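You operate a simulated robot arm through the tools that you are given. There is no shell and no other tool.

The job below is to be done with a simulated robot arm. You get a single attempt, and the scene is never put back.

Task
Swap the carrier at station 5 for carrier 1.
Fine: fork out first and in again at the end; the old carrier goes on the carrier rack; the new one is set down by hand, with no index. Where these are worked on the way, their far stop is far enough and under half their travel is too little: grey fork.

The check looks at the end state, three seconds after you hand in, the way a careful person would. Anything else that was tipped, shoved, dropped, spilled or broken makes it a failure.

Robot
A 7-joint arm with a two-finger parallel gripper, fixed in place. Base frame: the origin is at the foot of the arm, x ahead of it, y to its left, z up. Units: m, rad, N and s.
With the tool pointing down near the work surface it reaches from about 0.34 to 0.88 m from the base axis. Its first joint turns from -2.496 to 2.496 rad. Payload 3 kg.
The TCP is the grasp point between the finger pads, 0.03 m short of the fingertips. In the tool frame z runs along the fingers and y along their closing line. Largest opening 0.094 m; finger width 0.028, thickness 0.01; the body of the gripper, 0.05 by 0.096 m, starts 0.055 m behind the TCP.
Orientation is that of the tool frame in the base frame, as a unit quaternion [x, y, z, w]. With the fingers straight down and closing along the base's y, the tool's x points along the base's -x, its y along +y and its z along -z.

Tools
- The arm moves only by the tool nudge_tool. Its argument "increments" is a list of rows, each a list of 3 entries, a list of its own where there are three numbers: the gripper command, from -1 (shut) to 1 (fully open), values between in proportion, then the shift along the tool's x, y, z in m, then the turn, a rotation vector about the tool's x, y, z in degrees. In form: [[gripper, [tx, ty, tz], [ax, ay, az]], ...]. A call has 1 to 20 rows; each row shifts and turns the commanded pose from where the row before left it, along the tool's axes as they then stand. Rows are played at 5 a second. More than 0.05 m and 0.15 rad between two rows, or a gripper value outside its range, and nothing of the call is played. A pose out of reach is approached as far as the arm can. The call stops where the force on the tool passes 90 N (or 10 N more than at its start, if that is more) or the arm is blocked; 0.2 s more then pass. The fingers move at their own pace (about 0.072 m/s each) and stop on an object; they squeeze with about 24 N. The grip force told is the motor's: it shows also when the fingers shut on nothing. Time passes only in rows, and 0.2 s behind the last, so rows that do not move let the fingers close. It gives the time, the measured TCP pose, the force on the tool (base axes), the opening and the grip force at its end, in the units of the frame above (readings bear some noise), with the torque about the TCP (base axes, N m) and any sound that the robot's microphone picked up.
- Cameras (640 x 400 px; columns grow to the right, rows downward): "scene" is fixed at [0.2198, 0.501, 1.5299]; the picture's right is [-0.13, -0.99, 0.00], its down [-0.85, 0.11, -0.52] and it looks along [0.52, -0.07, -0.85] (base axes); focal length 214 px, centre (320, 200). "wrist" rides on the gripper at [0.076, 0.014, -0.103] in the tool frame; the picture's right is [-0.18, 0.98, 0.00], its down [-0.75, -0.14, -0.64] and it looks along [-0.63, -0.12, 0.77] (tool axes); focal length 243 px, centre (320, 200). There is no depth. A picture from a camera that has moved, and an enlarged one, comes with that camera's place and axes in the base frame and with its lens.
- get_image(camera): a new picture of that camera. No time passes.
- enlarge(camera, box): a new picture of the part [left, top, right, bottom] of that camera's present view, enlarged. No time passes.
- close_job(): hands the job in; it is judged then, once.

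Places have to be worked out from the pictures, the camera data and where the tool is seen. Open the gripper and draw the arm clear of the work before you hand the job in, unless the task says otherwise.

The tools are called after "Call:" as name(argument=value, ...) on one line, values as JSON. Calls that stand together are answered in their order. nudge_tool: Moves the arm, as the interface text tells. Its arguments: {"type":"object","properties":{"increments":{"type":"array","items":{"type":"array"}}},"required":["increments"]} The other tools are called the same way: get_image (camera) takes a picture; enlarge (camera, box) takes an enlarged picture of a part of a camera's view; close_job () hands the job in.

At the start:

```text
t: 0.0
ee_pos: [0.3956, 0.2138, 1.3214]
ee_rot: [0.0, 1.0, 0.0, 0.0]
contact_force: [1.0, 0.9, -0.2]
moment: [-0.02, 0.0, 0.04]
gripper_width: 0.0939
finger_force: 0.0
```

scene: 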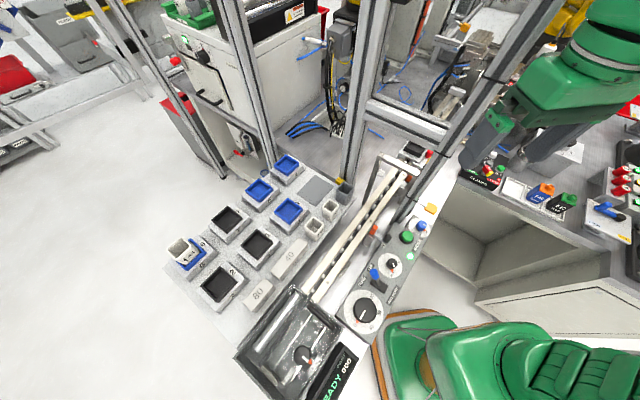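
wrist: 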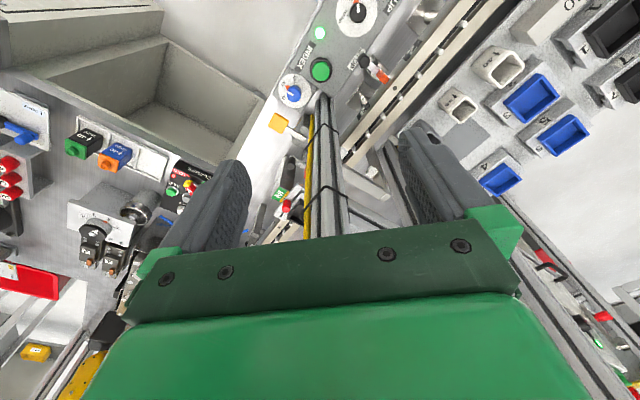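

I begin by looking more closely at the scene to find the stations, the rack, the carriers and the grey fork.

Call:
enlarge(camera="scene", box=[160, 140, 360, 320])

Call:
enlarge(camera="scene", box=[300, 120, 460, 260])

Call:
enlarge(camera="scene", box=[230, 240, 430, 400])

Call:
enlarge(camera="scene", box=[440, 110, 640, 260])

Call:
enlarge(camera="wrist", box=[260, 0, 440, 120])

Call:
enlarge(camera="wrist", box=[420, 0, 640, 200])

```text
2.22 times, centred on (260, 230) of scene
camera zoom: at [0.2198, 0.501, 1.5299], right [-0.13, -0.99, 0.0], down [-0.85, 0.11, -0.52], along [0.52, -0.07, -0.85], focal length 477 px, centre (453, 133)
```

zoom: 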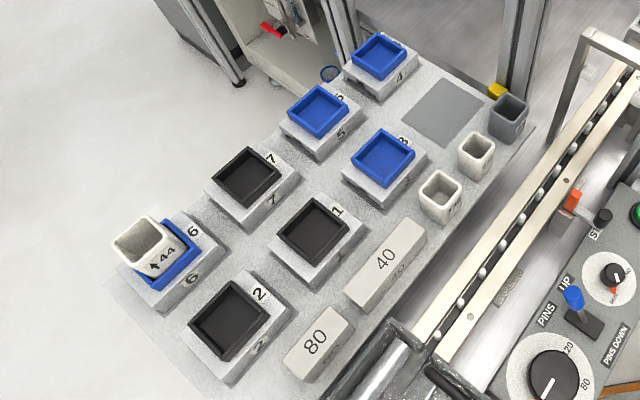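

```text
2.86 times, centred on (380, 190) of scene
camera zoom: at [0.2198, 0.501, 1.5299], right [-0.13, -0.99, 0.0], down [-0.85, 0.11, -0.52], along [0.52, -0.07, -0.85], focal length 613 px, centre (149, 229)
```

zoom: 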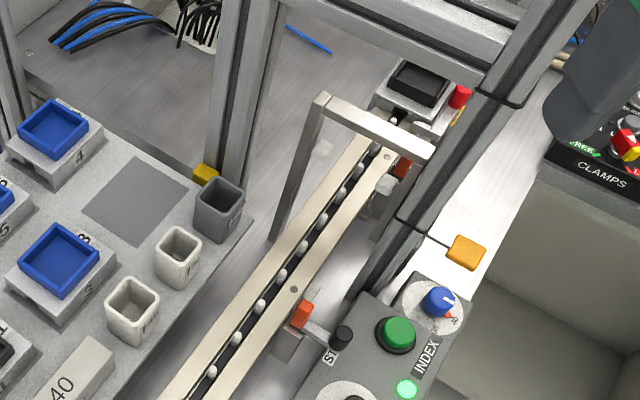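

```text
2.50 times, centred on (330, 320) of scene
camera zoom: at [0.2198, 0.501, 1.5299], right [-0.13, -0.99, 0.0], down [-0.85, 0.11, -0.52], along [0.52, -0.07, -0.85], focal length 536 px, centre (295, -100)
```

zoom: 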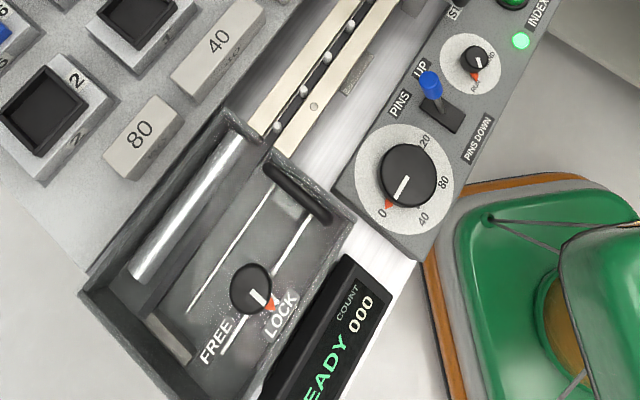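

```text
2.67 times, centred on (540, 185) of scene
camera zoom: at [0.2198, 0.501, 1.5299], right [-0.13, -0.99, 0.0], down [-0.85, 0.11, -0.52], along [0.52, -0.07, -0.85], focal length 572 px, centre (-267, 240)
```

zoom: 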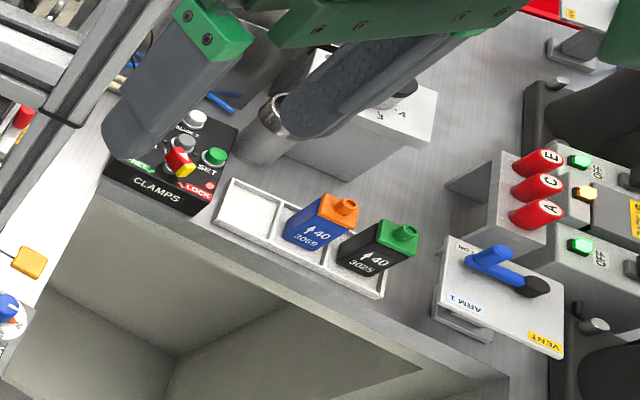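

```text
3.33 times, centred on (350, 60) of wrist
camera zoom: at [0.3191, 0.2277, 1.4222], right [0.18, 0.98, 0.0], down [0.75, -0.14, 0.64], along [0.63, -0.12, -0.77], focal length 809 px, centre (220, 667)
```

zoom: 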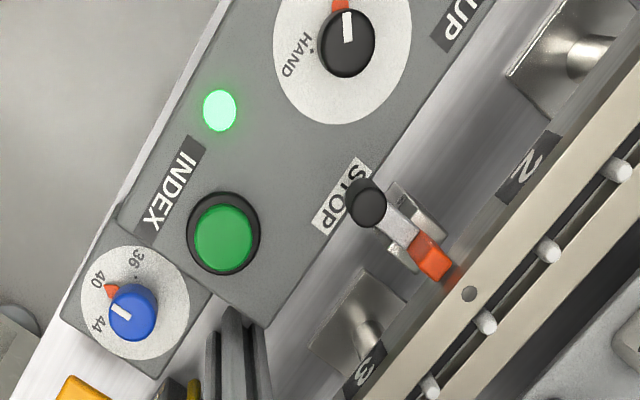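

```text
2.00 times, centred on (530, 100) of wrist
camera zoom: at [0.3191, 0.2277, 1.4222], right [0.18, 0.98, 0.0], down [0.75, -0.14, 0.64], along [0.63, -0.12, -0.77], focal length 485 px, centre (-100, 400)
```

zoom: 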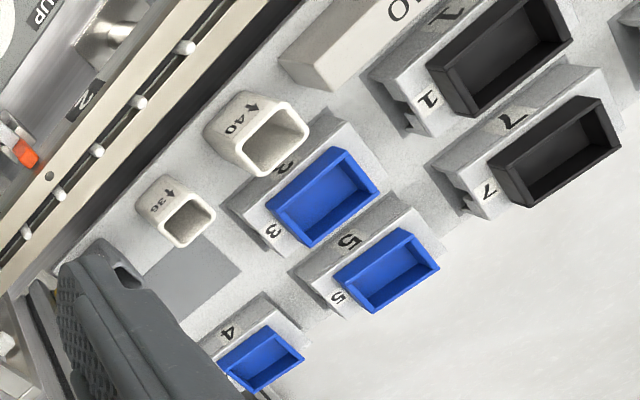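

The INDEX button triangulates to about (0.42, 0.21, 0.92) and the tray tops on the board sit at z of about 1.0. A post stands near (0.52, 0.19), and a black-topped carrier is at the far end of the line, near (0.77, 0.06). I move the tool right, still high up, so the wrist camera can see the far stations.

Call:
nudge_tool(increments=[[1, [0, -0.04, 0], [0, 0, 0]], [1, [0, -0.04, 0], [0, 0, 0]], [1, [0, -0.04, 0], [0, 0, 0]], [1, [0, -0.04, 0], [0, 0, 0]], [1, [0, 0, 0], [0, 0, 0]]])

Call:
get_image(camera="wrist")

Call:
get_image(camera="scene")

```text
t: 1.2
ee_pos: [0.3976, 0.0557, 1.3199]
ee_rot: [-0.001, 1.0, 0.001, 0.0]
contact_force: [0.2, 0.2, 0.0]
moment: [-0.06, 0.0, 0.02]
gripper_width: 0.0941
finger_force: 0.2
```

```text
taken
camera wrist: at [0.3204, 0.0695, 1.4203], right [0.18, 0.98, 0.0], down [0.75, -0.14, 0.64], along [0.63, -0.12, -0.77], focal length 243 px, centre (320, 200)
```

wrist: 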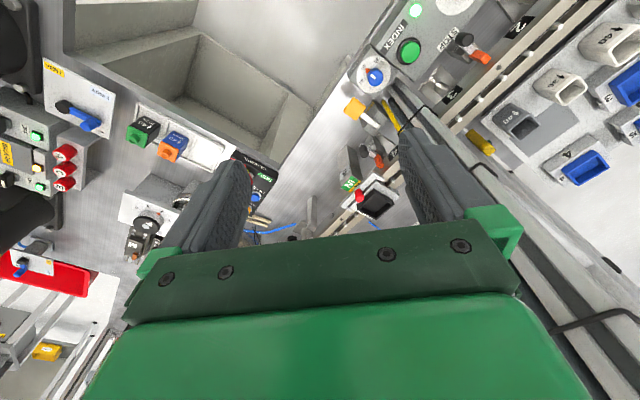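

```text
taken
```

scene: 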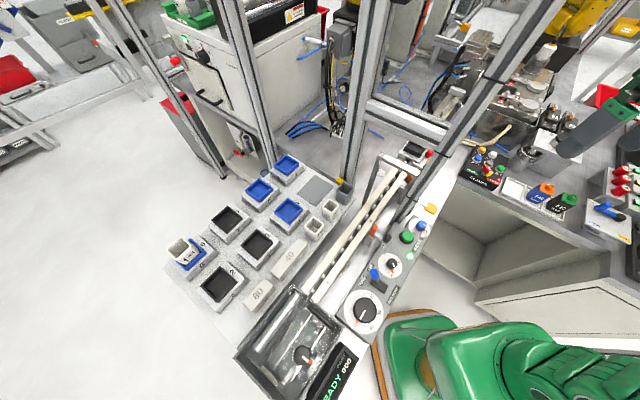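

The camera now sees past the gripper to the line's far end. I zoom in on the line and the far carrier.

Call:
enlarge(camera="wrist", box=[320, 120, 440, 230])

Call:
enlarge(camera="scene", box=[370, 120, 500, 220])

Call:
enlarge(camera="wrist", box=[340, 0, 560, 150])

Call:
enlarge(camera="scene", box=[420, 20, 600, 200])

```text
3.64 times, centred on (380, 175) of wrist
camera zoom: at [0.3204, 0.0695, 1.4203], right [0.18, 0.98, 0.0], down [0.75, -0.14, 0.64], along [0.63, -0.12, -0.77], focal length 882 px, centre (102, 291)
```

zoom: 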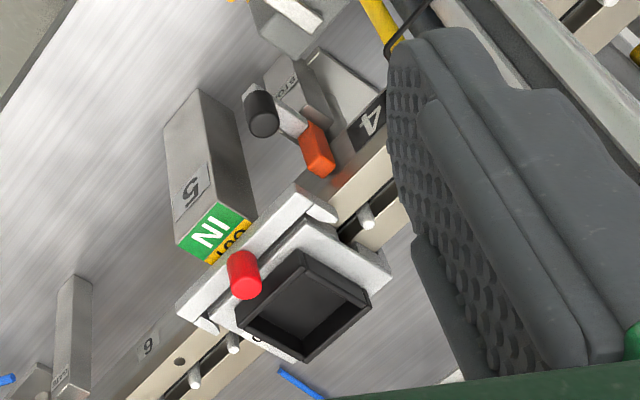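

```text
4.00 times, centred on (435, 170) of scene
camera zoom: at [0.2198, 0.501, 1.5299], right [-0.13, -0.99, 0.0], down [-0.85, 0.11, -0.52], along [0.52, -0.07, -0.85], focal length 858 px, centre (-140, 320)
```

zoom: 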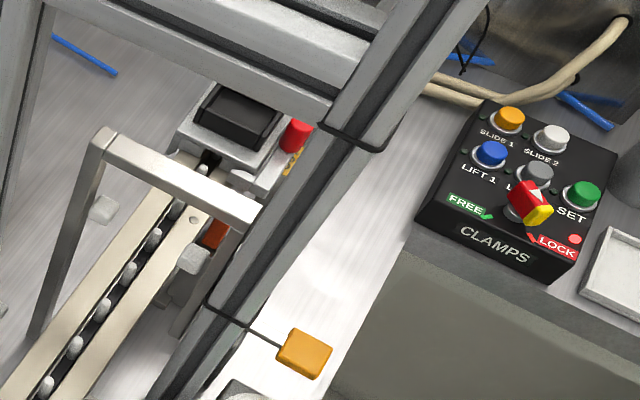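

```text
2.67 times, centred on (450, 75) of wrist
camera zoom: at [0.3204, 0.0695, 1.4203], right [0.18, 0.98, 0.0], down [0.75, -0.14, 0.64], along [0.63, -0.12, -0.77], focal length 647 px, centre (-27, 533)
```

zoom: 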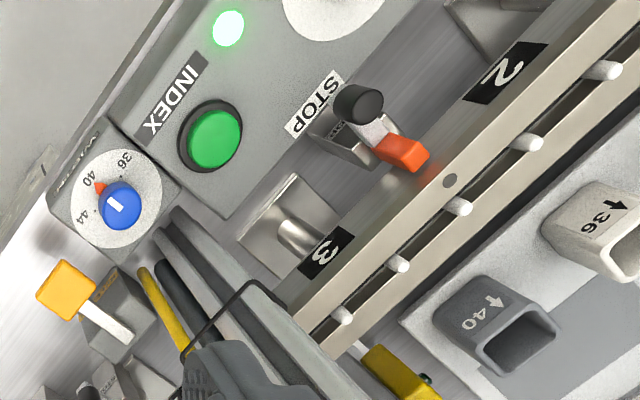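

```text
2.22 times, centred on (510, 110) of scene
camera zoom: at [0.2198, 0.501, 1.5299], right [-0.13, -0.99, 0.0], down [-0.85, 0.11, -0.52], along [0.52, -0.07, -0.85], focal length 477 px, centre (-102, 400)
```

zoom: 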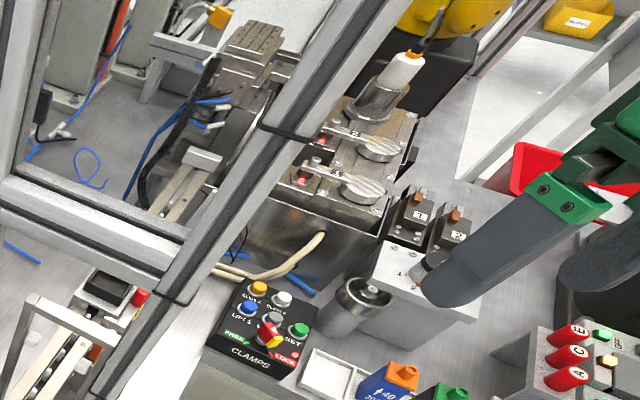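

Station 5 has a housing with green IN and yellow OUT marks and a red knob, with a black-topped carrier at about (0.69, 0.12, 1.01). I move closer, keeping right of the post, for a better look.

Call:
nudge_tool(increments=[[1, [-0.04, -0.01, 0], [0, 0, 0]], [1, [-0.04, -0.01, 0], [0, 0, 0]], [1, [0, 0, 0.03], [0, 0, 0]], [1, [0, 0, 0.03], [0, 0, 0]], [1, [0, 0, 0], [0, 0, 0]]])

Call:
get_image(camera="wrist")

Call:
get_image(camera="scene")

Call:
enlarge(camera="wrist", box=[320, 60, 480, 230])

```text
t: 2.4
ee_pos: [0.4784, 0.0351, 1.2585]
ee_rot: [0.0, 1.0, 0.0, 0.0]
contact_force: [-0.7, 1.1, 0.0]
moment: [0.0, 0.02, 0.01]
gripper_width: 0.0939
finger_force: 0.2
```

```text
taken
camera wrist: at [0.4013, 0.0482, 1.3604], right [0.18, 0.98, 0.0], down [0.75, -0.14, 0.64], along [0.63, -0.12, -0.77], focal length 243 px, centre (320, 200)
```

wrist: 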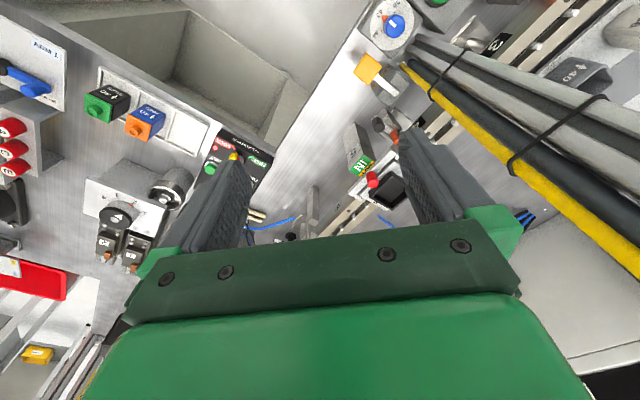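

```text
taken
```

scene: 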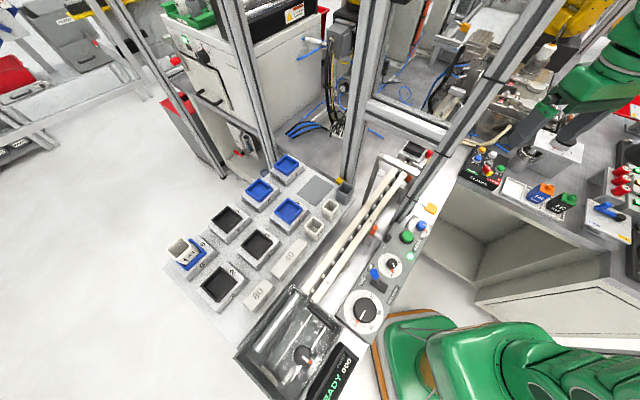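

```text
2.35 times, centred on (400, 145) of wrist
camera zoom: at [0.4013, 0.0482, 1.3604], right [0.18, 0.98, 0.0], down [0.75, -0.14, 0.64], along [0.63, -0.12, -0.77], focal length 571 px, centre (132, 329)
```

zoom: 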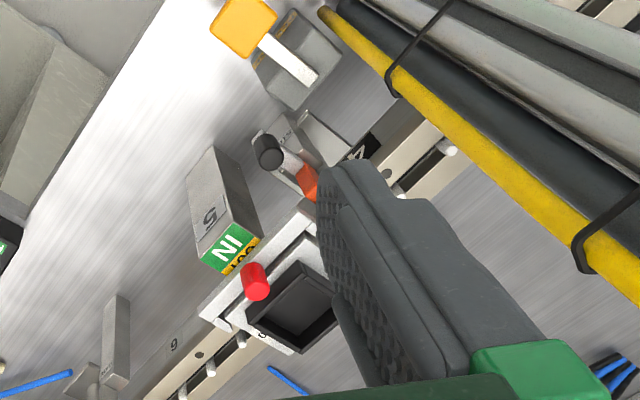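

The post face is at about (0.52, 0.19) and the red knob at about (0.65, 0.09, 1.02). I yaw the tool 45° so the camera looks square onto the line, then move toward station 5, still well above it.

Call:
nudge_tool(increments=[[1, [0, 0, 0], [0, 0, -7.5]], [1, [0, 0, 0], [0, 0, -7.5]], [1, [0, 0, 0], [0, 0, -7.5]], [1, [0, 0, 0], [0, 0, -7.5]], [1, [0, 0, 0], [0, 0, -7.5]], [1, [0, 0, 0], [0, 0, -7.5]], [1, [0, 0, 0], [0, 0, 0]]])

Call:
get_image(camera="wrist")

Call:
get_image(camera="scene")

```text
t: 4.0
ee_pos: [0.4755, 0.0341, 1.2607]
ee_rot: [-0.384, 0.923, 0.0, 0.0]
contact_force: [0.3, -0.2, -0.6]
moment: [-0.02, 0.01, 0.0]
gripper_width: 0.094
finger_force: 0.1
```

```text
taken
camera wrist: at [0.4119, -0.0108, 1.3621], right [-0.57, 0.82, 0.0], down [0.63, 0.43, 0.64], along [0.53, 0.36, -0.77], focal length 243 px, centre (320, 200)
```

wrist: 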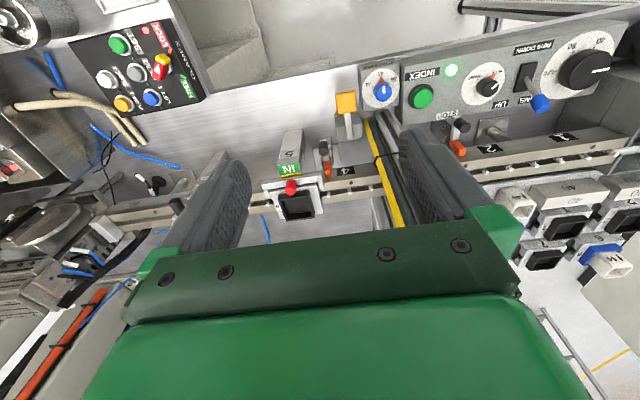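

```text
taken
```

scene: 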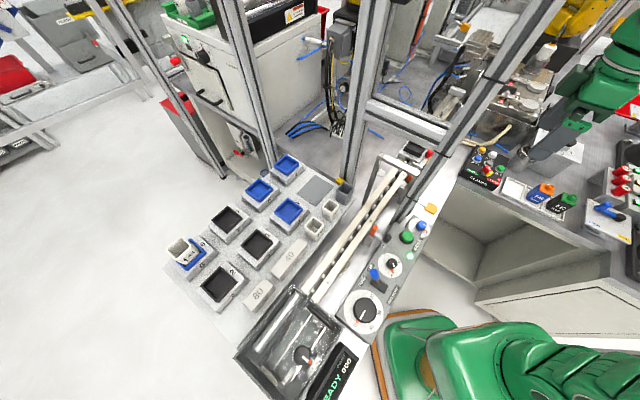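

The rail now lies level in the view. I advance toward the station at the same height and check arm clearance to the post.

Call:
nudge_tool(increments=[[1, [-0.038, -0.019, 0], [0, 0, 0]], [1, [-0.038, -0.019, 0], [0, 0, 0]], [1, [-0.037, -0.019, 0], [0, 0, 0]], [1, [0, 0, 0], [0, 0, 0]]])

Call:
get_image(camera="wrist")

Call:
get_image(camera="scene")

Call:
enlarge(camera="wrist", box=[200, 80, 400, 230])

```text
t: 5.0
ee_pos: [0.5945, 0.0727, 1.2631]
ee_rot: [-0.383, 0.924, 0.0, 0.0]
contact_force: [-0.4, -0.1, -0.3]
moment: [-0.03, 0.01, 0.03]
gripper_width: 0.0941
finger_force: 0.0
```

```text
taken
camera wrist: at [0.5315, 0.028, 1.3634], right [-0.57, 0.82, 0.0], down [0.63, 0.43, 0.64], along [0.53, 0.36, -0.77], focal length 243 px, centre (320, 200)
```

wrist: 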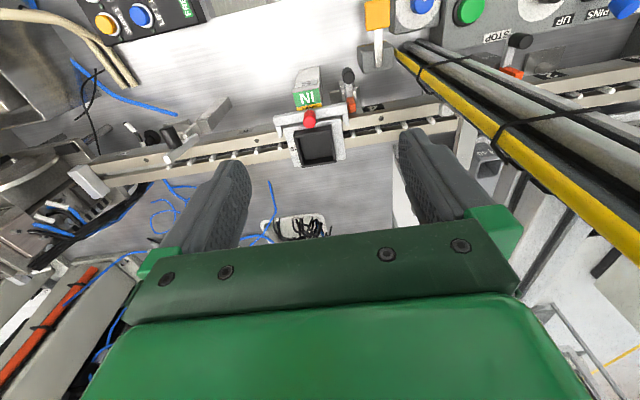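

```text
taken
```

scene: 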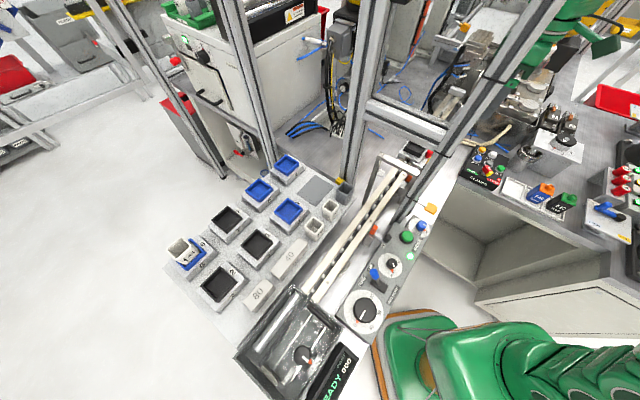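

```text
2.67 times, centred on (300, 155) of wrist
camera zoom: at [0.5315, 0.028, 1.3634], right [-0.57, 0.82, 0.0], down [0.63, 0.43, 0.64], along [0.53, 0.36, -0.77], focal length 647 px, centre (373, 320)
```

zoom: 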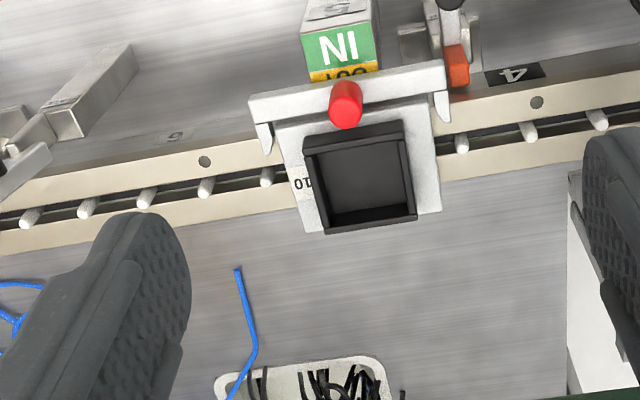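

The carrier at station 5 is number 10. A U-shaped grey fork with a red knob sits on the robot side of it, and it should pull toward the robot along base (-0.71, -0.71). I place the knob at about (0.650, 0.089, 1.016) and move above it at z of about 1.12 to check.

Call:
nudge_tool(increments=[[1, [-0.025, -0.014, 0], [0, 0, 0]], [1, [-0.023, -0.0137, 0], [0, 0, 0]], [1, [0, 0, 0.035], [0, 0, 0]], [1, [0, 0, 0.035], [0, 0, 0]], [1, [0, 0, 0.035], [0, 0, 0]], [1, [0, 0, 0.035], [0, 0, 0]], [1, [0, 0, 0], [0, 0, 0]]])

Call:
get_image(camera="wrist")

Call:
get_image(camera="scene")

Call:
enlarge(camera="wrist", box=[220, 60, 420, 220])

```text
t: 6.6
ee_pos: [0.6517, 0.0904, 1.1215]
ee_rot: [-0.381, 0.924, 0.0, 0.0]
contact_force: [-0.1, -0.9, 0.6]
moment: [0.02, 0.05, 0.02]
gripper_width: 0.0936
finger_force: 0.0
```

```text
taken
camera wrist: at [0.5856, 0.0456, 1.2229], right [-0.57, 0.82, 0.0], down [0.63, 0.43, 0.64], along [0.53, 0.36, -0.77], focal length 243 px, centre (320, 200)
```

wrist: 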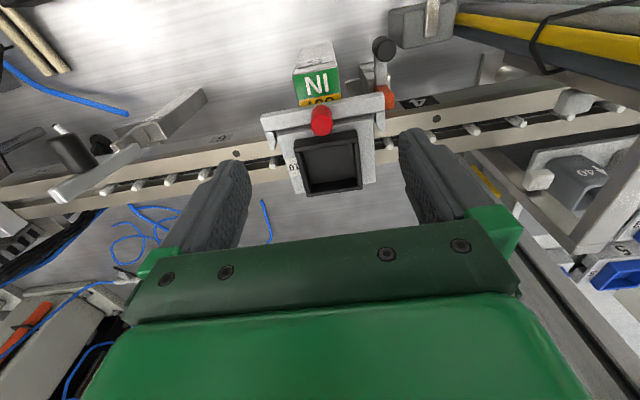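

```text
taken
```

scene: 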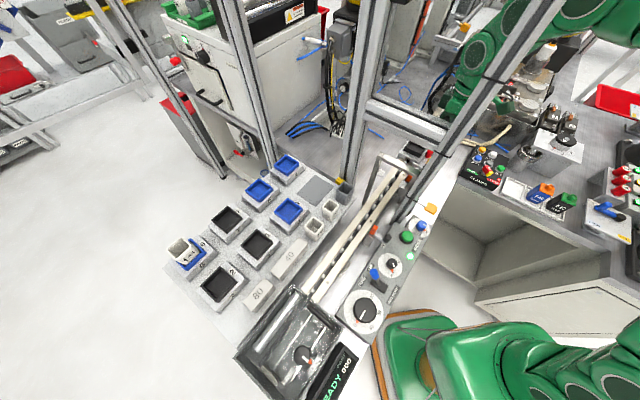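

```text
2.50 times, centred on (320, 140) of wrist
camera zoom: at [0.5856, 0.0456, 1.2229], right [-0.57, 0.82, 0.0], down [0.63, 0.43, 0.64], along [0.53, 0.36, -0.77], focal length 606 px, centre (320, 350)
```

zoom: 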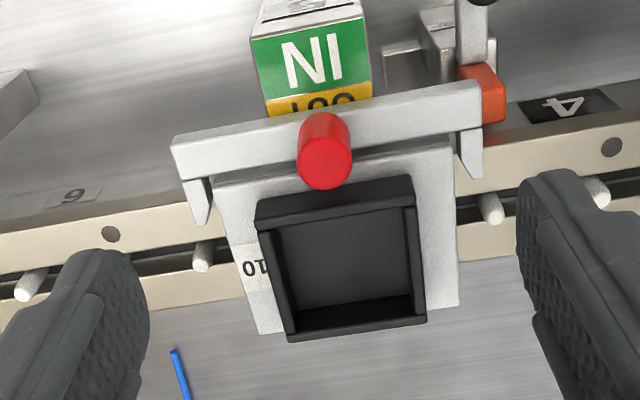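

The knob's top is at about (0.651, 0.092, 1.03), nearly under the tool, and the fork bar's top is near z = 1.01. I shift 4 mm toward the robot to stay clear of the tray, narrow the gripper a little, and descend to just around the knob.

Call:
nudge_tool(increments=[[0.2, [0.004, 0.001, 0.02], [0, 0, 0]], [0.2, [0, 0, 0.02], [0, 0, 0]], [0.2, [0, 0, 0.02], [0, 0, 0]], [0.2, [0, 0, 0.006], [0, 0, 0]], [0.2, [0, 0, 0], [0, 0, 0]]])

Call:
get_image(camera="wrist")

Call:
enlarge(camera="wrist", box=[220, 60, 420, 220])

Call:
enlarge(camera="scene", box=[380, 60, 500, 180])

```text
t: 7.8
ee_pos: [0.6453, 0.0868, 1.0546]
ee_rot: [-0.383, 0.924, -0.001, 0.0]
contact_force: [0.9, 0.6, 0.0]
moment: [0.01, 0.0, 0.03]
gripper_width: 0.0564
finger_force: 0.0
```

```text
taken
camera wrist: at [0.5809, 0.0421, 1.156], right [-0.57, 0.82, 0.0], down [0.63, 0.43, 0.64], along [0.53, 0.36, -0.77], focal length 243 px, centre (320, 200)
```

wrist: 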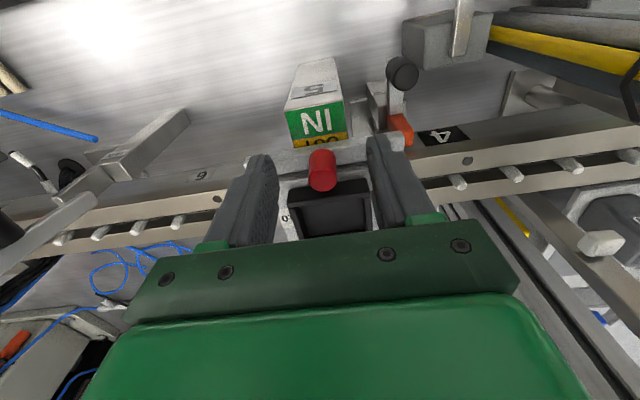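

```text
2.50 times, centred on (320, 140) of wrist
camera zoom: at [0.5809, 0.0421, 1.156], right [-0.57, 0.82, 0.0], down [0.63, 0.43, 0.64], along [0.53, 0.36, -0.77], focal length 606 px, centre (320, 350)
```

zoom: 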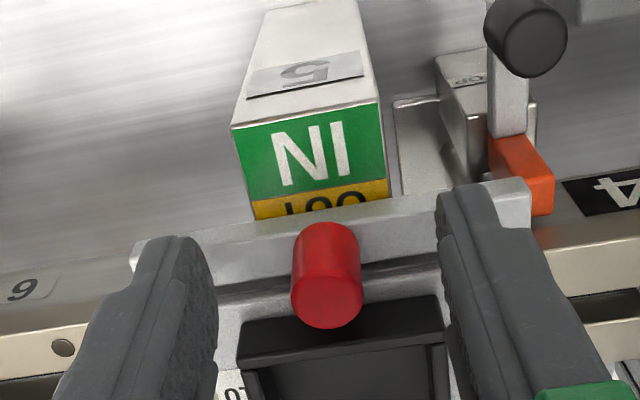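

```text
3.33 times, centred on (440, 120) of scene
camera zoom: at [0.2198, 0.501, 1.5299], right [-0.13, -0.99, 0.0], down [-0.85, 0.11, -0.52], along [0.52, -0.07, -0.85], focal length 715 px, centre (-80, 467)
```

zoom: 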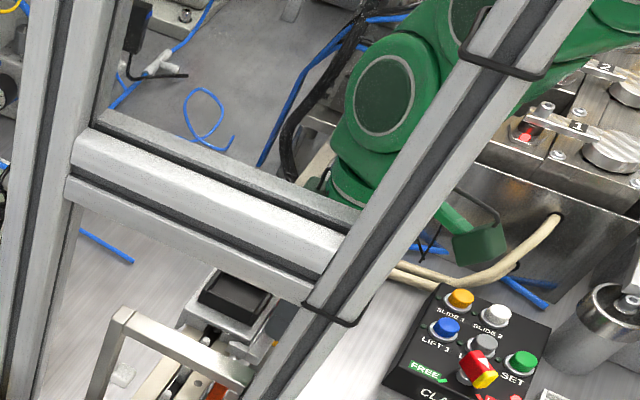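

In this view the knob spans z of roughly 1.022 to 1.042 and lies between the fingers, whose tips are at about 1.025, so I don't go lower. I centre by 1.5 mm and close on it.

Call:
nudge_tool(increments=[[0.2, [0, 0.0015, -0.001], [0, 0, 0]], [-0.3, [0, 0, 0], [0, 0, 0]], [-1, [0, 0, 0], [0, 0, 0]], [-1, [0, 0, 0], [0, 0, 0]], [-1, [0, 0, 0], [0, 0, 0]]])

Call:
enlarge(camera="wrist", box=[220, 60, 420, 220])

```text
t: 9.0
ee_pos: [0.6446, 0.085, 1.0561]
ee_rot: [-0.383, 0.924, -0.001, 0.001]
contact_force: [18.6, -17.4, -4.3]
moment: [-0.26, -0.3, -0.2]
gripper_width: 0.0173
finger_force: 44.9
```

```text
2.50 times, centred on (320, 140) of wrist
camera zoom: at [0.5804, 0.0421, 1.1571], right [-0.56, 0.83, 0.0], down [0.63, 0.43, 0.64], along [0.53, 0.36, -0.77], focal length 606 px, centre (320, 350)
```

zoom: 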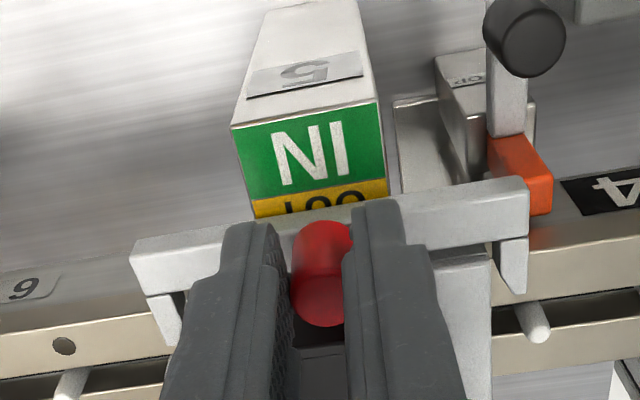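

I have the knob at 17 mm opening, but about 25 N pushes the tool along +r, so I over-corrected sideways. I ease back by 2 mm and read the force.

Call:
nudge_tool(increments=[[-1, [0, -0.001, 0], [0, 0, 0]], [-1, [0, -0.001, 0], [0, 0, 0]]])

```text
t: 9.6
ee_pos: [0.6444, 0.087, 1.0558]
ee_rot: [-0.384, 0.923, 0.0, -0.001]
contact_force: [-16.0, -4.0, 10.6]
moment: [-0.14, 0.23, 0.04]
gripper_width: 0.0173
finger_force: 44.9
```

The lateral load is now small. I pull the fork toward the robot in small steps and watch the force.

Call:
nudge_tool(increments=[[-1, [0.003, 0.0003, 0], [0, 0, 0]], [-1, [0.003, 0, 0], [0, 0, 0]], [-1, [0.003, 0, 0], [0, 0, 0]], [-1, [0.003, 0, 0], [0, 0, 0]]])

Call:
enlarge(camera="wrist", box=[220, 60, 420, 220])

```text
t: 10.6
ee_pos: [0.6372, 0.0777, 1.0555]
ee_rot: [-0.384, 0.924, 0.001, 0.0]
contact_force: [-20.8, 22.1, -4.1]
moment: [0.83, -0.09, 0.27]
gripper_width: 0.0174
finger_force: 45.2
```

```text
2.50 times, centred on (320, 140) of wrist
camera zoom: at [0.5726, 0.0336, 1.1572], right [-0.57, 0.82, 0.0], down [0.63, 0.43, 0.64], along [0.53, 0.36, -0.77], focal length 606 px, centre (320, 350)
```

zoom: 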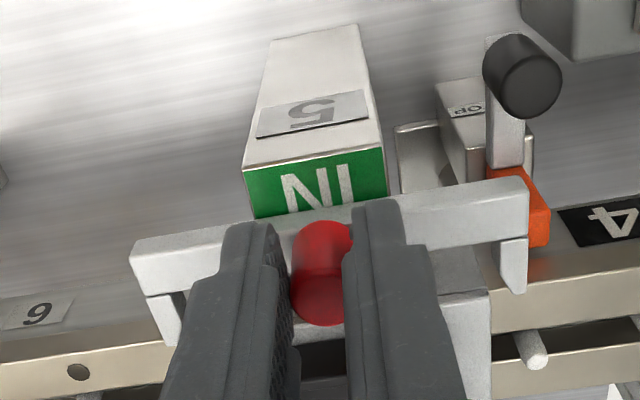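

The fork slides freely and the OUT mark is already covered. I continue with a small sideways correction for the 30 N lateral load.

Call:
nudge_tool(increments=[[-1, [0.003, 0.001, 0], [0, 0, 0]], [-1, [0.003, 0.0007, 0], [0, 0, 0]], [-1, [0.003, 0.0003, 0], [0, 0, 0]], [-1, [0.003, 0.0003, 0], [0, 0, 0]]])

Call:
enlarge(camera="wrist", box=[220, 60, 420, 220])

```text
t: 11.6
ee_pos: [0.6294, 0.0714, 1.0557]
ee_rot: [-0.382, 0.924, -0.001, 0.002]
contact_force: [12.4, 14.4, -12.4]
moment: [0.38, 0.01, 0.08]
gripper_width: 0.0174
finger_force: 45.1
```

```text
2.50 times, centred on (320, 140) of wrist
camera zoom: at [0.5645, 0.0263, 1.1568], right [-0.57, 0.82, 0.0], down [0.63, 0.43, 0.65], along [0.53, 0.36, -0.76], focal length 606 px, centre (320, 350)
```

zoom: 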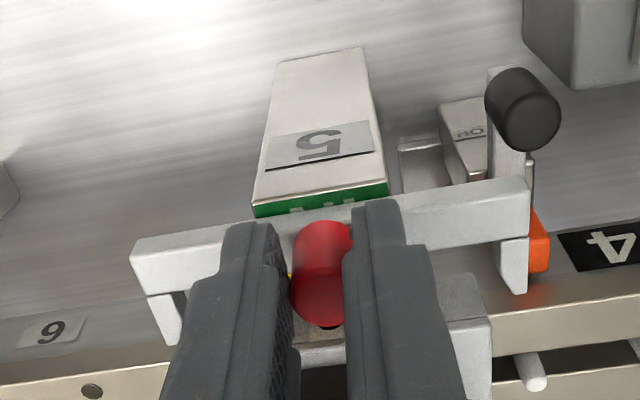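

Travel is 24 mm with about 19 N of drag. I carry on in small steps to the far stop, keeping an eye on the neighbouring stop lever.

Call:
nudge_tool(increments=[[-1, [0.003, 0.0003, 0], [0, 0, 0]], [-1, [0.003, 0.0003, 0], [0, 0, 0]], [-1, [0.002, 0, 0], [0, 0, 0]]])

Call:
enlarge(camera="wrist", box=[220, 60, 420, 220])

```text
t: 12.4
ee_pos: [0.6222, 0.0641, 1.0561]
ee_rot: [-0.383, 0.924, -0.001, 0.0]
contact_force: [18.9, -6.3, 10.7]
moment: [-0.37, -0.27, -0.23]
gripper_width: 0.0155
finger_force: 45.0
```

```text
2.50 times, centred on (320, 140) of wrist
camera zoom: at [0.5577, 0.0197, 1.1576], right [-0.56, 0.83, 0.0], down [0.63, 0.43, 0.64], along [0.53, 0.36, -0.77], focal length 606 px, centre (320, 350)
```

zoom: 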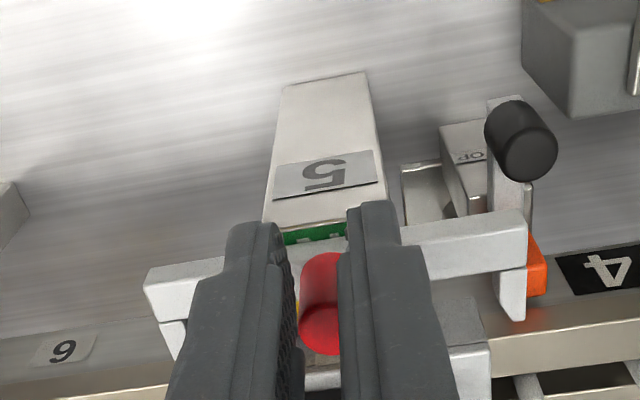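

The fork reached its far stop: the knob slid a few millimetres in the fingers while the bar stayed put. I open, lift, and look.

Call:
nudge_tool(increments=[[0, [0, 0, 0], [0, 0, 0]], [0.2, [0, 0, 0], [0, 0, 0]], [0.2, [0, 0, -0.03], [0, 0, 0]], [0.2, [0, 0, -0.04], [0, 0, 0]], [0.2, [0, 0, 0], [0, 0, 0]]])

Call:
get_image(camera="wrist")

Call:
enlarge(camera="wrist", box=[220, 60, 420, 220])

```text
t: 13.6
ee_pos: [0.6214, 0.0651, 1.1249]
ee_rot: [-0.382, 0.924, 0.0, 0.0]
contact_force: [0.1, -0.9, 0.2]
moment: [0.0, 0.0, 0.01]
gripper_width: 0.0563
finger_force: 0.1
```

```text
taken
camera wrist: at [0.5564, 0.0197, 1.2273], right [-0.57, 0.82, 0.0], down [0.63, 0.43, 0.64], along [0.53, 0.36, -0.77], focal length 243 px, centre (320, 200)
```

wrist: 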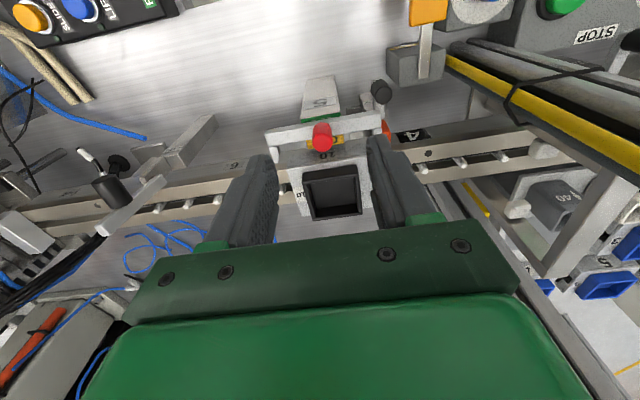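

```text
2.50 times, centred on (320, 140) of wrist
camera zoom: at [0.5564, 0.0197, 1.2273], right [-0.57, 0.82, 0.0], down [0.63, 0.43, 0.64], along [0.53, 0.36, -0.77], focal length 606 px, centre (320, 350)
```

zoom: 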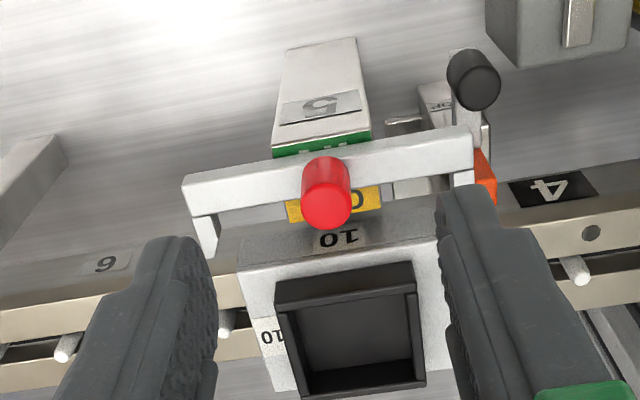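

The fork is out: it shows the yellow OUT mark and its prongs are clear of carrier 10. I move over carrier 10's tray centre, at about (0.686, 0.125), with the gripper fully open.

Call:
nudge_tool(increments=[[1, [-0.04, -0.0015, 0], [0, 0, 0]], [1, [-0.04, -0.0015, 0], [0, 0, 0]], [1, [-0.0074, -0.0003, 0], [0, 0, 0]], [1, [0, 0, 0], [0, 0, 0]]])

Call:
get_image(camera="wrist")

Call:
enlarge(camera="wrist", box=[220, 60, 420, 220])

Call:
enlarge(camera="scene", box=[380, 60, 500, 180])

```text
t: 14.6
ee_pos: [0.6854, 0.1253, 1.1263]
ee_rot: [-0.382, 0.924, 0.001, 0.0]
contact_force: [0.4, 0.1, -0.6]
moment: [0.0, 0.03, -0.01]
gripper_width: 0.094
finger_force: 0.0
```

```text
taken
camera wrist: at [0.6222, 0.0799, 1.2271], right [-0.57, 0.82, 0.0], down [0.63, 0.43, 0.64], along [0.53, 0.36, -0.77], focal length 243 px, centre (320, 200)
```

wrist: 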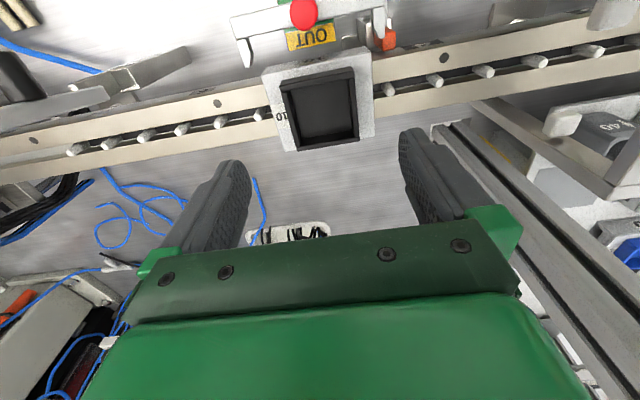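

```text
2.50 times, centred on (320, 140) of wrist
camera zoom: at [0.6222, 0.0799, 1.2271], right [-0.57, 0.82, 0.0], down [0.63, 0.43, 0.64], along [0.53, 0.36, -0.77], focal length 606 px, centre (320, 350)
```

zoom: 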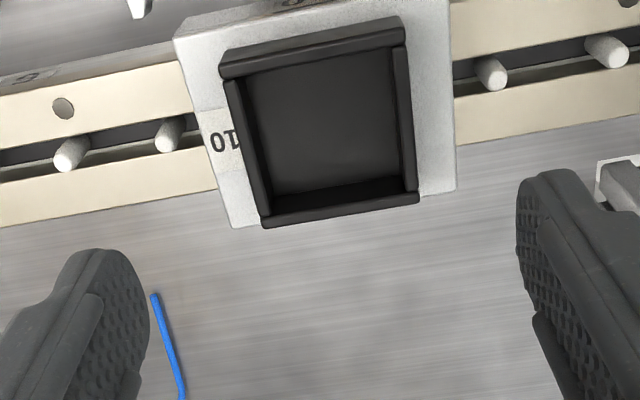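

```text
3.33 times, centred on (440, 120) of scene
camera zoom: at [0.2198, 0.501, 1.5299], right [-0.13, -0.99, 0.0], down [-0.85, 0.11, -0.52], along [0.52, -0.07, -0.85], focal length 715 px, centre (-80, 467)
```

zoom: 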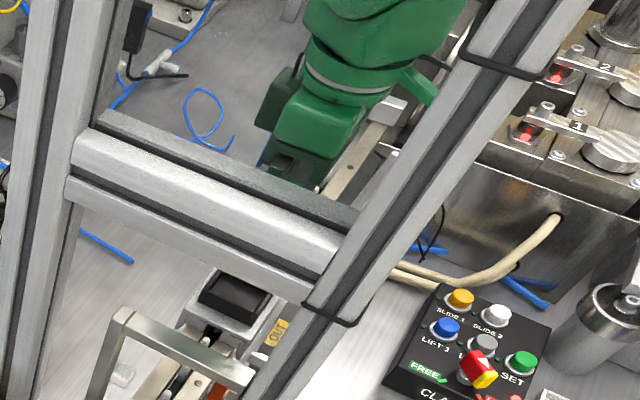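

The tray is about 60 mm square with its rim at z of about 1.014, and it is within 1.5 mm of being centred under the tool. I zoom further to see how tall its wall stands above the block, so the fingertips won't hit the block.

Call:
enlarge(camera="wrist", box=[255, 45, 385, 155])

Call:
enlarge(camera="scene", box=[395, 135, 440, 170])

Call:
enlarge(camera="scene", box=[200, 195, 300, 270])

```text
3.64 times, centred on (320, 100) of wrist
camera zoom: at [0.6222, 0.0799, 1.2271], right [-0.57, 0.82, 0.0], down [0.63, 0.43, 0.64], along [0.53, 0.36, -0.77], focal length 882 px, centre (320, 564)
```

zoom: 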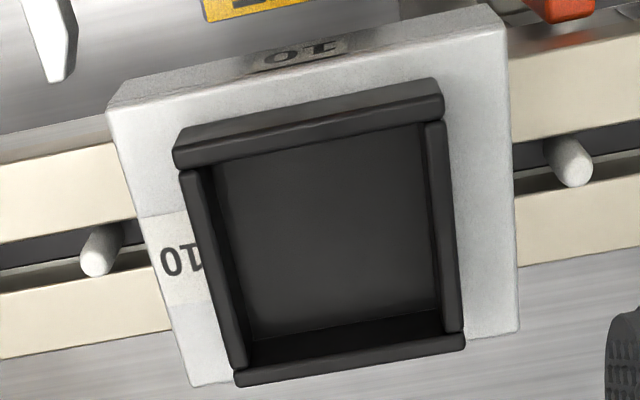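

```text
11.43 times, centred on (418, 152) of scene
camera zoom: at [0.2198, 0.501, 1.5299], right [-0.13, -0.99, 0.0], down [-0.85, 0.11, -0.52], along [0.52, -0.07, -0.85], focal length 2451 px, centre (-794, 743)
```

zoom: 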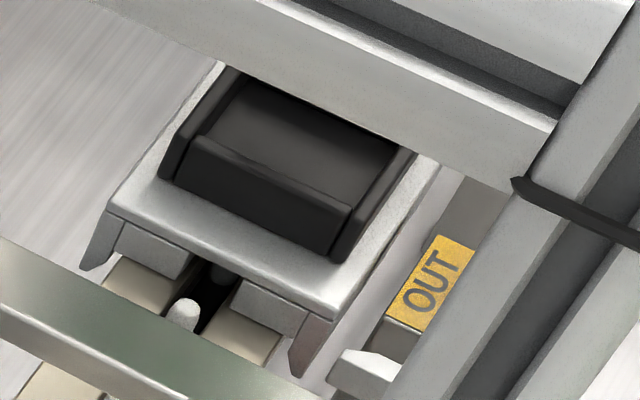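

```text
5.33 times, centred on (250, 232) of scene
camera zoom: at [0.2198, 0.501, 1.5299], right [-0.13, -0.99, 0.0], down [-0.85, 0.11, -0.52], along [0.52, -0.07, -0.85], focal length 1144 px, centre (693, 27)
```

zoom: 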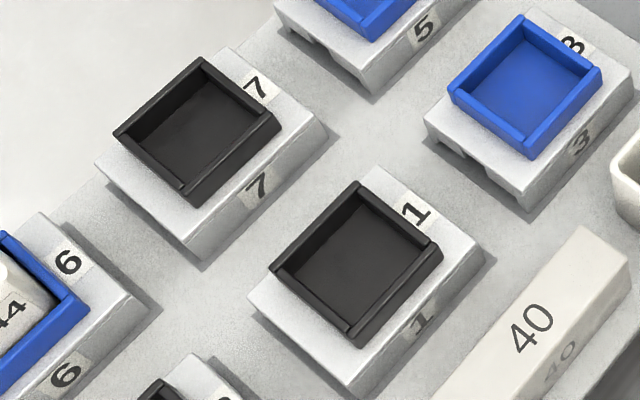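

The tray wall is about 24 mm tall, with the block top at z of about 0.990 and the rim at about 1.014. I descend to TCP z of about 1.028, which puts the tips at about 0.998, with open fingers straddling the tray.

Call:
nudge_tool(increments=[[1, [-0.003, 0.001, 0.03], [0, 0, 0]], [1, [0, 0, 0.03], [0, 0, 0]], [1, [0, 0, 0.025], [0, 0, 0]], [1, [0, 0, 0.012], [0, 0, 0]], [1, [0, 0, 0], [0, 0, 0]]])

Call:
get_image(camera="wrist")

Call:
enlarge(camera="wrist", box=[220, 60, 420, 220])

Call:
enlarge(camera="scene", box=[395, 125, 440, 165])

```text
t: 15.8
ee_pos: [0.6867, 0.1276, 1.0304]
ee_rot: [-0.383, 0.924, -0.001, 0.001]
contact_force: [4.8, 4.5, 20.0]
moment: [-0.8, -0.87, 0.39]
gripper_width: 0.0935
finger_force: 0.1
```

```text
taken
camera wrist: at [0.6234, 0.083, 1.1317], right [-0.57, 0.82, 0.0], down [0.63, 0.43, 0.64], along [0.53, 0.36, -0.76], focal length 243 px, centre (320, 200)
```

wrist: 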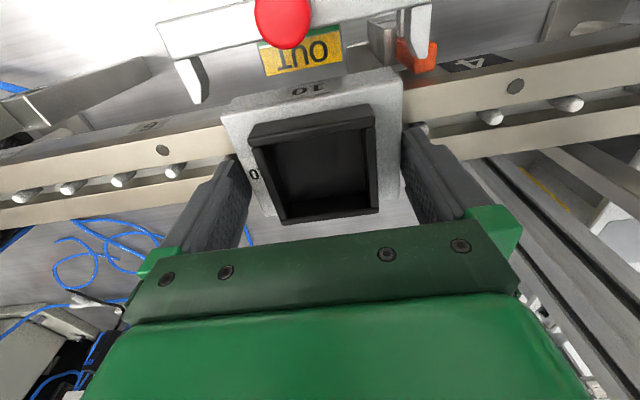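

```text
2.50 times, centred on (320, 140) of wrist
camera zoom: at [0.6234, 0.083, 1.1317], right [-0.57, 0.82, 0.0], down [0.63, 0.43, 0.64], along [0.53, 0.36, -0.76], focal length 606 px, centre (320, 350)
```

zoom: 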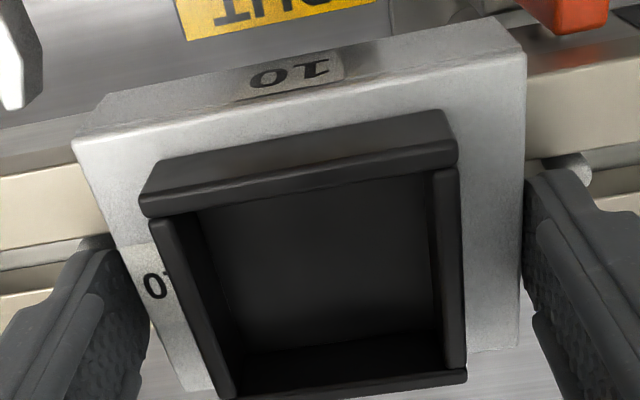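

```text
10.00 times, centred on (418, 145) of scene
camera zoom: at [0.2198, 0.501, 1.5299], right [-0.13, -0.99, 0.0], down [-0.85, 0.11, -0.52], along [0.52, -0.07, -0.85], focal length 2145 px, centre (-655, 750)
```

zoom: 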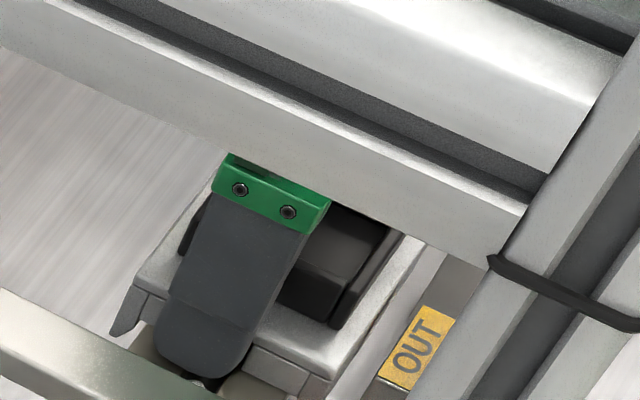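

An upward 20 N with a moment toward +r says the left fingertip touches the block's top edge, so the block top is at z of about 1.000. I raise 6 mm at once and close on the tray walls.

Call:
nudge_tool(increments=[[1, [0, 0, -0.006], [0, 0, 0]], [0.6, [0, 0, 0], [0, 0, 0]], [0.4, [0, 0, 0], [0, 0, 0]]])

Call:
enlarge(camera="wrist", box=[220, 60, 420, 220])

```text
t: 16.6
ee_pos: [0.6875, 0.1265, 1.0349]
ee_rot: [-0.383, 0.924, 0.0, -0.001]
contact_force: [0.1, -0.1, 1.2]
moment: [-0.01, -0.01, -0.01]
gripper_width: 0.0879
finger_force: 24.0
```

```text
2.50 times, centred on (320, 140) of wrist
camera zoom: at [0.6233, 0.0826, 1.1365], right [-0.57, 0.82, 0.0], down [0.63, 0.43, 0.64], along [0.53, 0.36, -0.77], focal length 606 px, centre (320, 350)
```

zoom: 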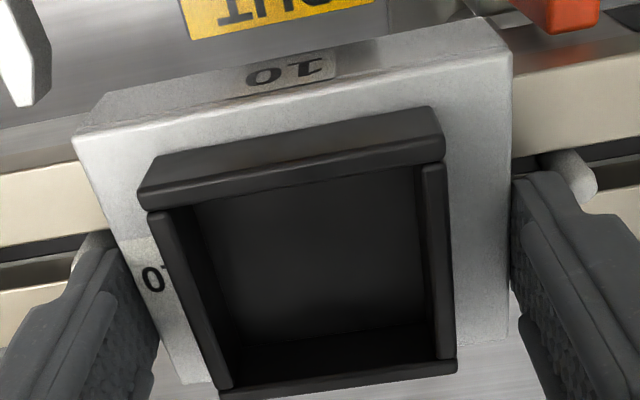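

The fingers stopped at 88 mm, which means they are on the block's sides. So the block is 88 mm wide with its top near z = 1.009, and the earlier touch was a chain peg at z = 1.000. That grip is too shallow, so I reopen, raise 9 mm and close on the tray walls instead.

Call:
nudge_tool(increments=[[1, [0, 0, 0], [0, 0, 0]], [1, [0, 0, -0.005], [0, 0, 0]], [1, [0, 0, -0.0045], [0, 0, 0]], [0.5, [0, 0, 0], [0, 0, 0]], [0.3, [0, 0, 0], [0, 0, 0]], [0.3, [0, 0, 0], [0, 0, 0]]])

Call:
enlarge(camera="wrist", box=[220, 60, 420, 220])

```text
t: 18.0
ee_pos: [0.6888, 0.1274, 1.0452]
ee_rot: [-0.383, 0.924, 0.0, 0.0]
contact_force: [0.1, 0.5, 0.6]
moment: [-0.01, -0.02, -0.02]
gripper_width: 0.0877
finger_force: 24.2
```

```text
2.50 times, centred on (320, 140) of wrist
camera zoom: at [0.623, 0.083, 1.1464], right [-0.57, 0.82, 0.0], down [0.63, 0.43, 0.64], along [0.53, 0.36, -0.77], focal length 606 px, centre (320, 350)
```

zoom: 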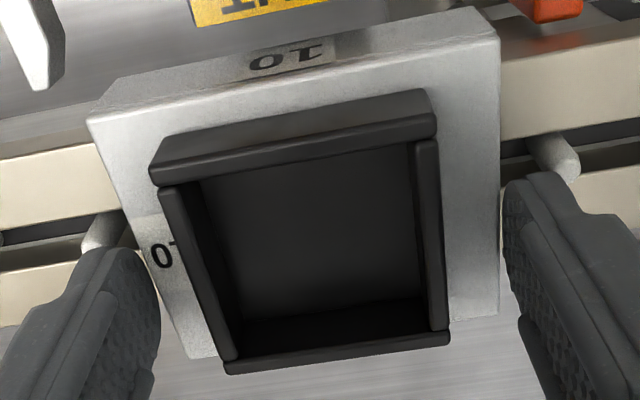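

It still stops on the block's sides at 87.7 mm, so the block top is above z = 1.015. I open again, raise a further 7 mm and retry on the tray.

Call:
nudge_tool(increments=[[1, [0, 0, 0], [0, 0, 0]], [1, [0, 0, -0.004], [0, 0, 0]], [1, [0, 0, -0.003], [0, 0, 0]], [0.5, [0, 0, 0], [0, 0, 0]], [0.3, [0, 0, 0], [0, 0, 0]], [0.3, [0, 0, 0], [0, 0, 0]]])

Call:
enlarge(camera="wrist", box=[220, 60, 420, 220])

```text
t: 19.4
ee_pos: [0.6864, 0.1278, 1.0516]
ee_rot: [-0.383, 0.924, 0.0, 0.0]
contact_force: [0.1, -0.7, -0.6]
moment: [0.01, 0.02, -0.02]
gripper_width: 0.061
finger_force: 0.0
```

```text
2.50 times, centred on (320, 140) of wrist
camera zoom: at [0.6229, 0.0828, 1.1532], right [-0.57, 0.82, 0.0], down [0.63, 0.43, 0.64], along [0.53, 0.36, -0.77], focal length 606 px, centre (320, 350)
```

zoom: 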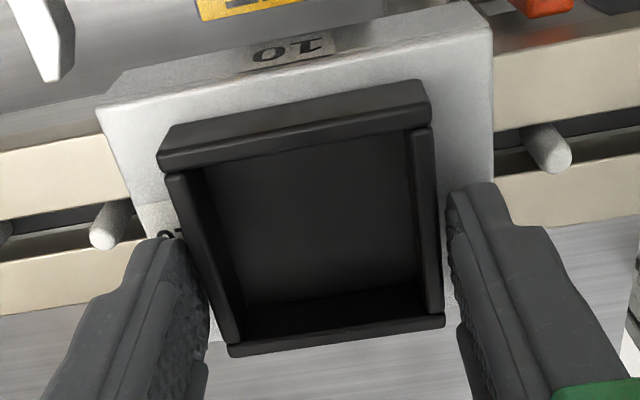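

The fingers have cleared the block top and sit at 61 mm beside the tray. With the corrected heights (rim about 1.041) the tray centre is about 11 mm nearer the robot than my tool, so I shift that way and close fully.

Call:
nudge_tool(increments=[[0.3, [0.005, 0, 0], [0, 0, 0]], [0.3, [0.005, 0, 0], [0, 0, 0]], [0, [0, 0, 0], [0, 0, 0]], [-1, [0, 0, 0], [0, 0, 0]], [-1, [0, 0, 0], [0, 0, 0]]])

Call:
enlarge(camera="wrist", box=[220, 60, 420, 220])

```text
t: 20.6
ee_pos: [0.6798, 0.1216, 1.0528]
ee_rot: [-0.383, 0.924, 0.0, 0.0]
contact_force: [2.6, -1.4, 5.0]
moment: [0.1, -0.28, -0.02]
gripper_width: 0.0566
finger_force: 23.9
```

```text
2.50 times, centred on (320, 140) of wrist
camera zoom: at [0.6156, 0.0766, 1.1535], right [-0.57, 0.82, 0.0], down [0.63, 0.43, 0.64], along [0.53, 0.36, -0.77], focal length 606 px, centre (320, 350)
```

zoom: 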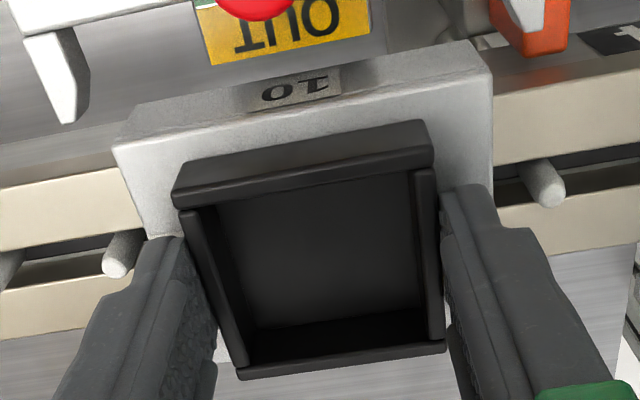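

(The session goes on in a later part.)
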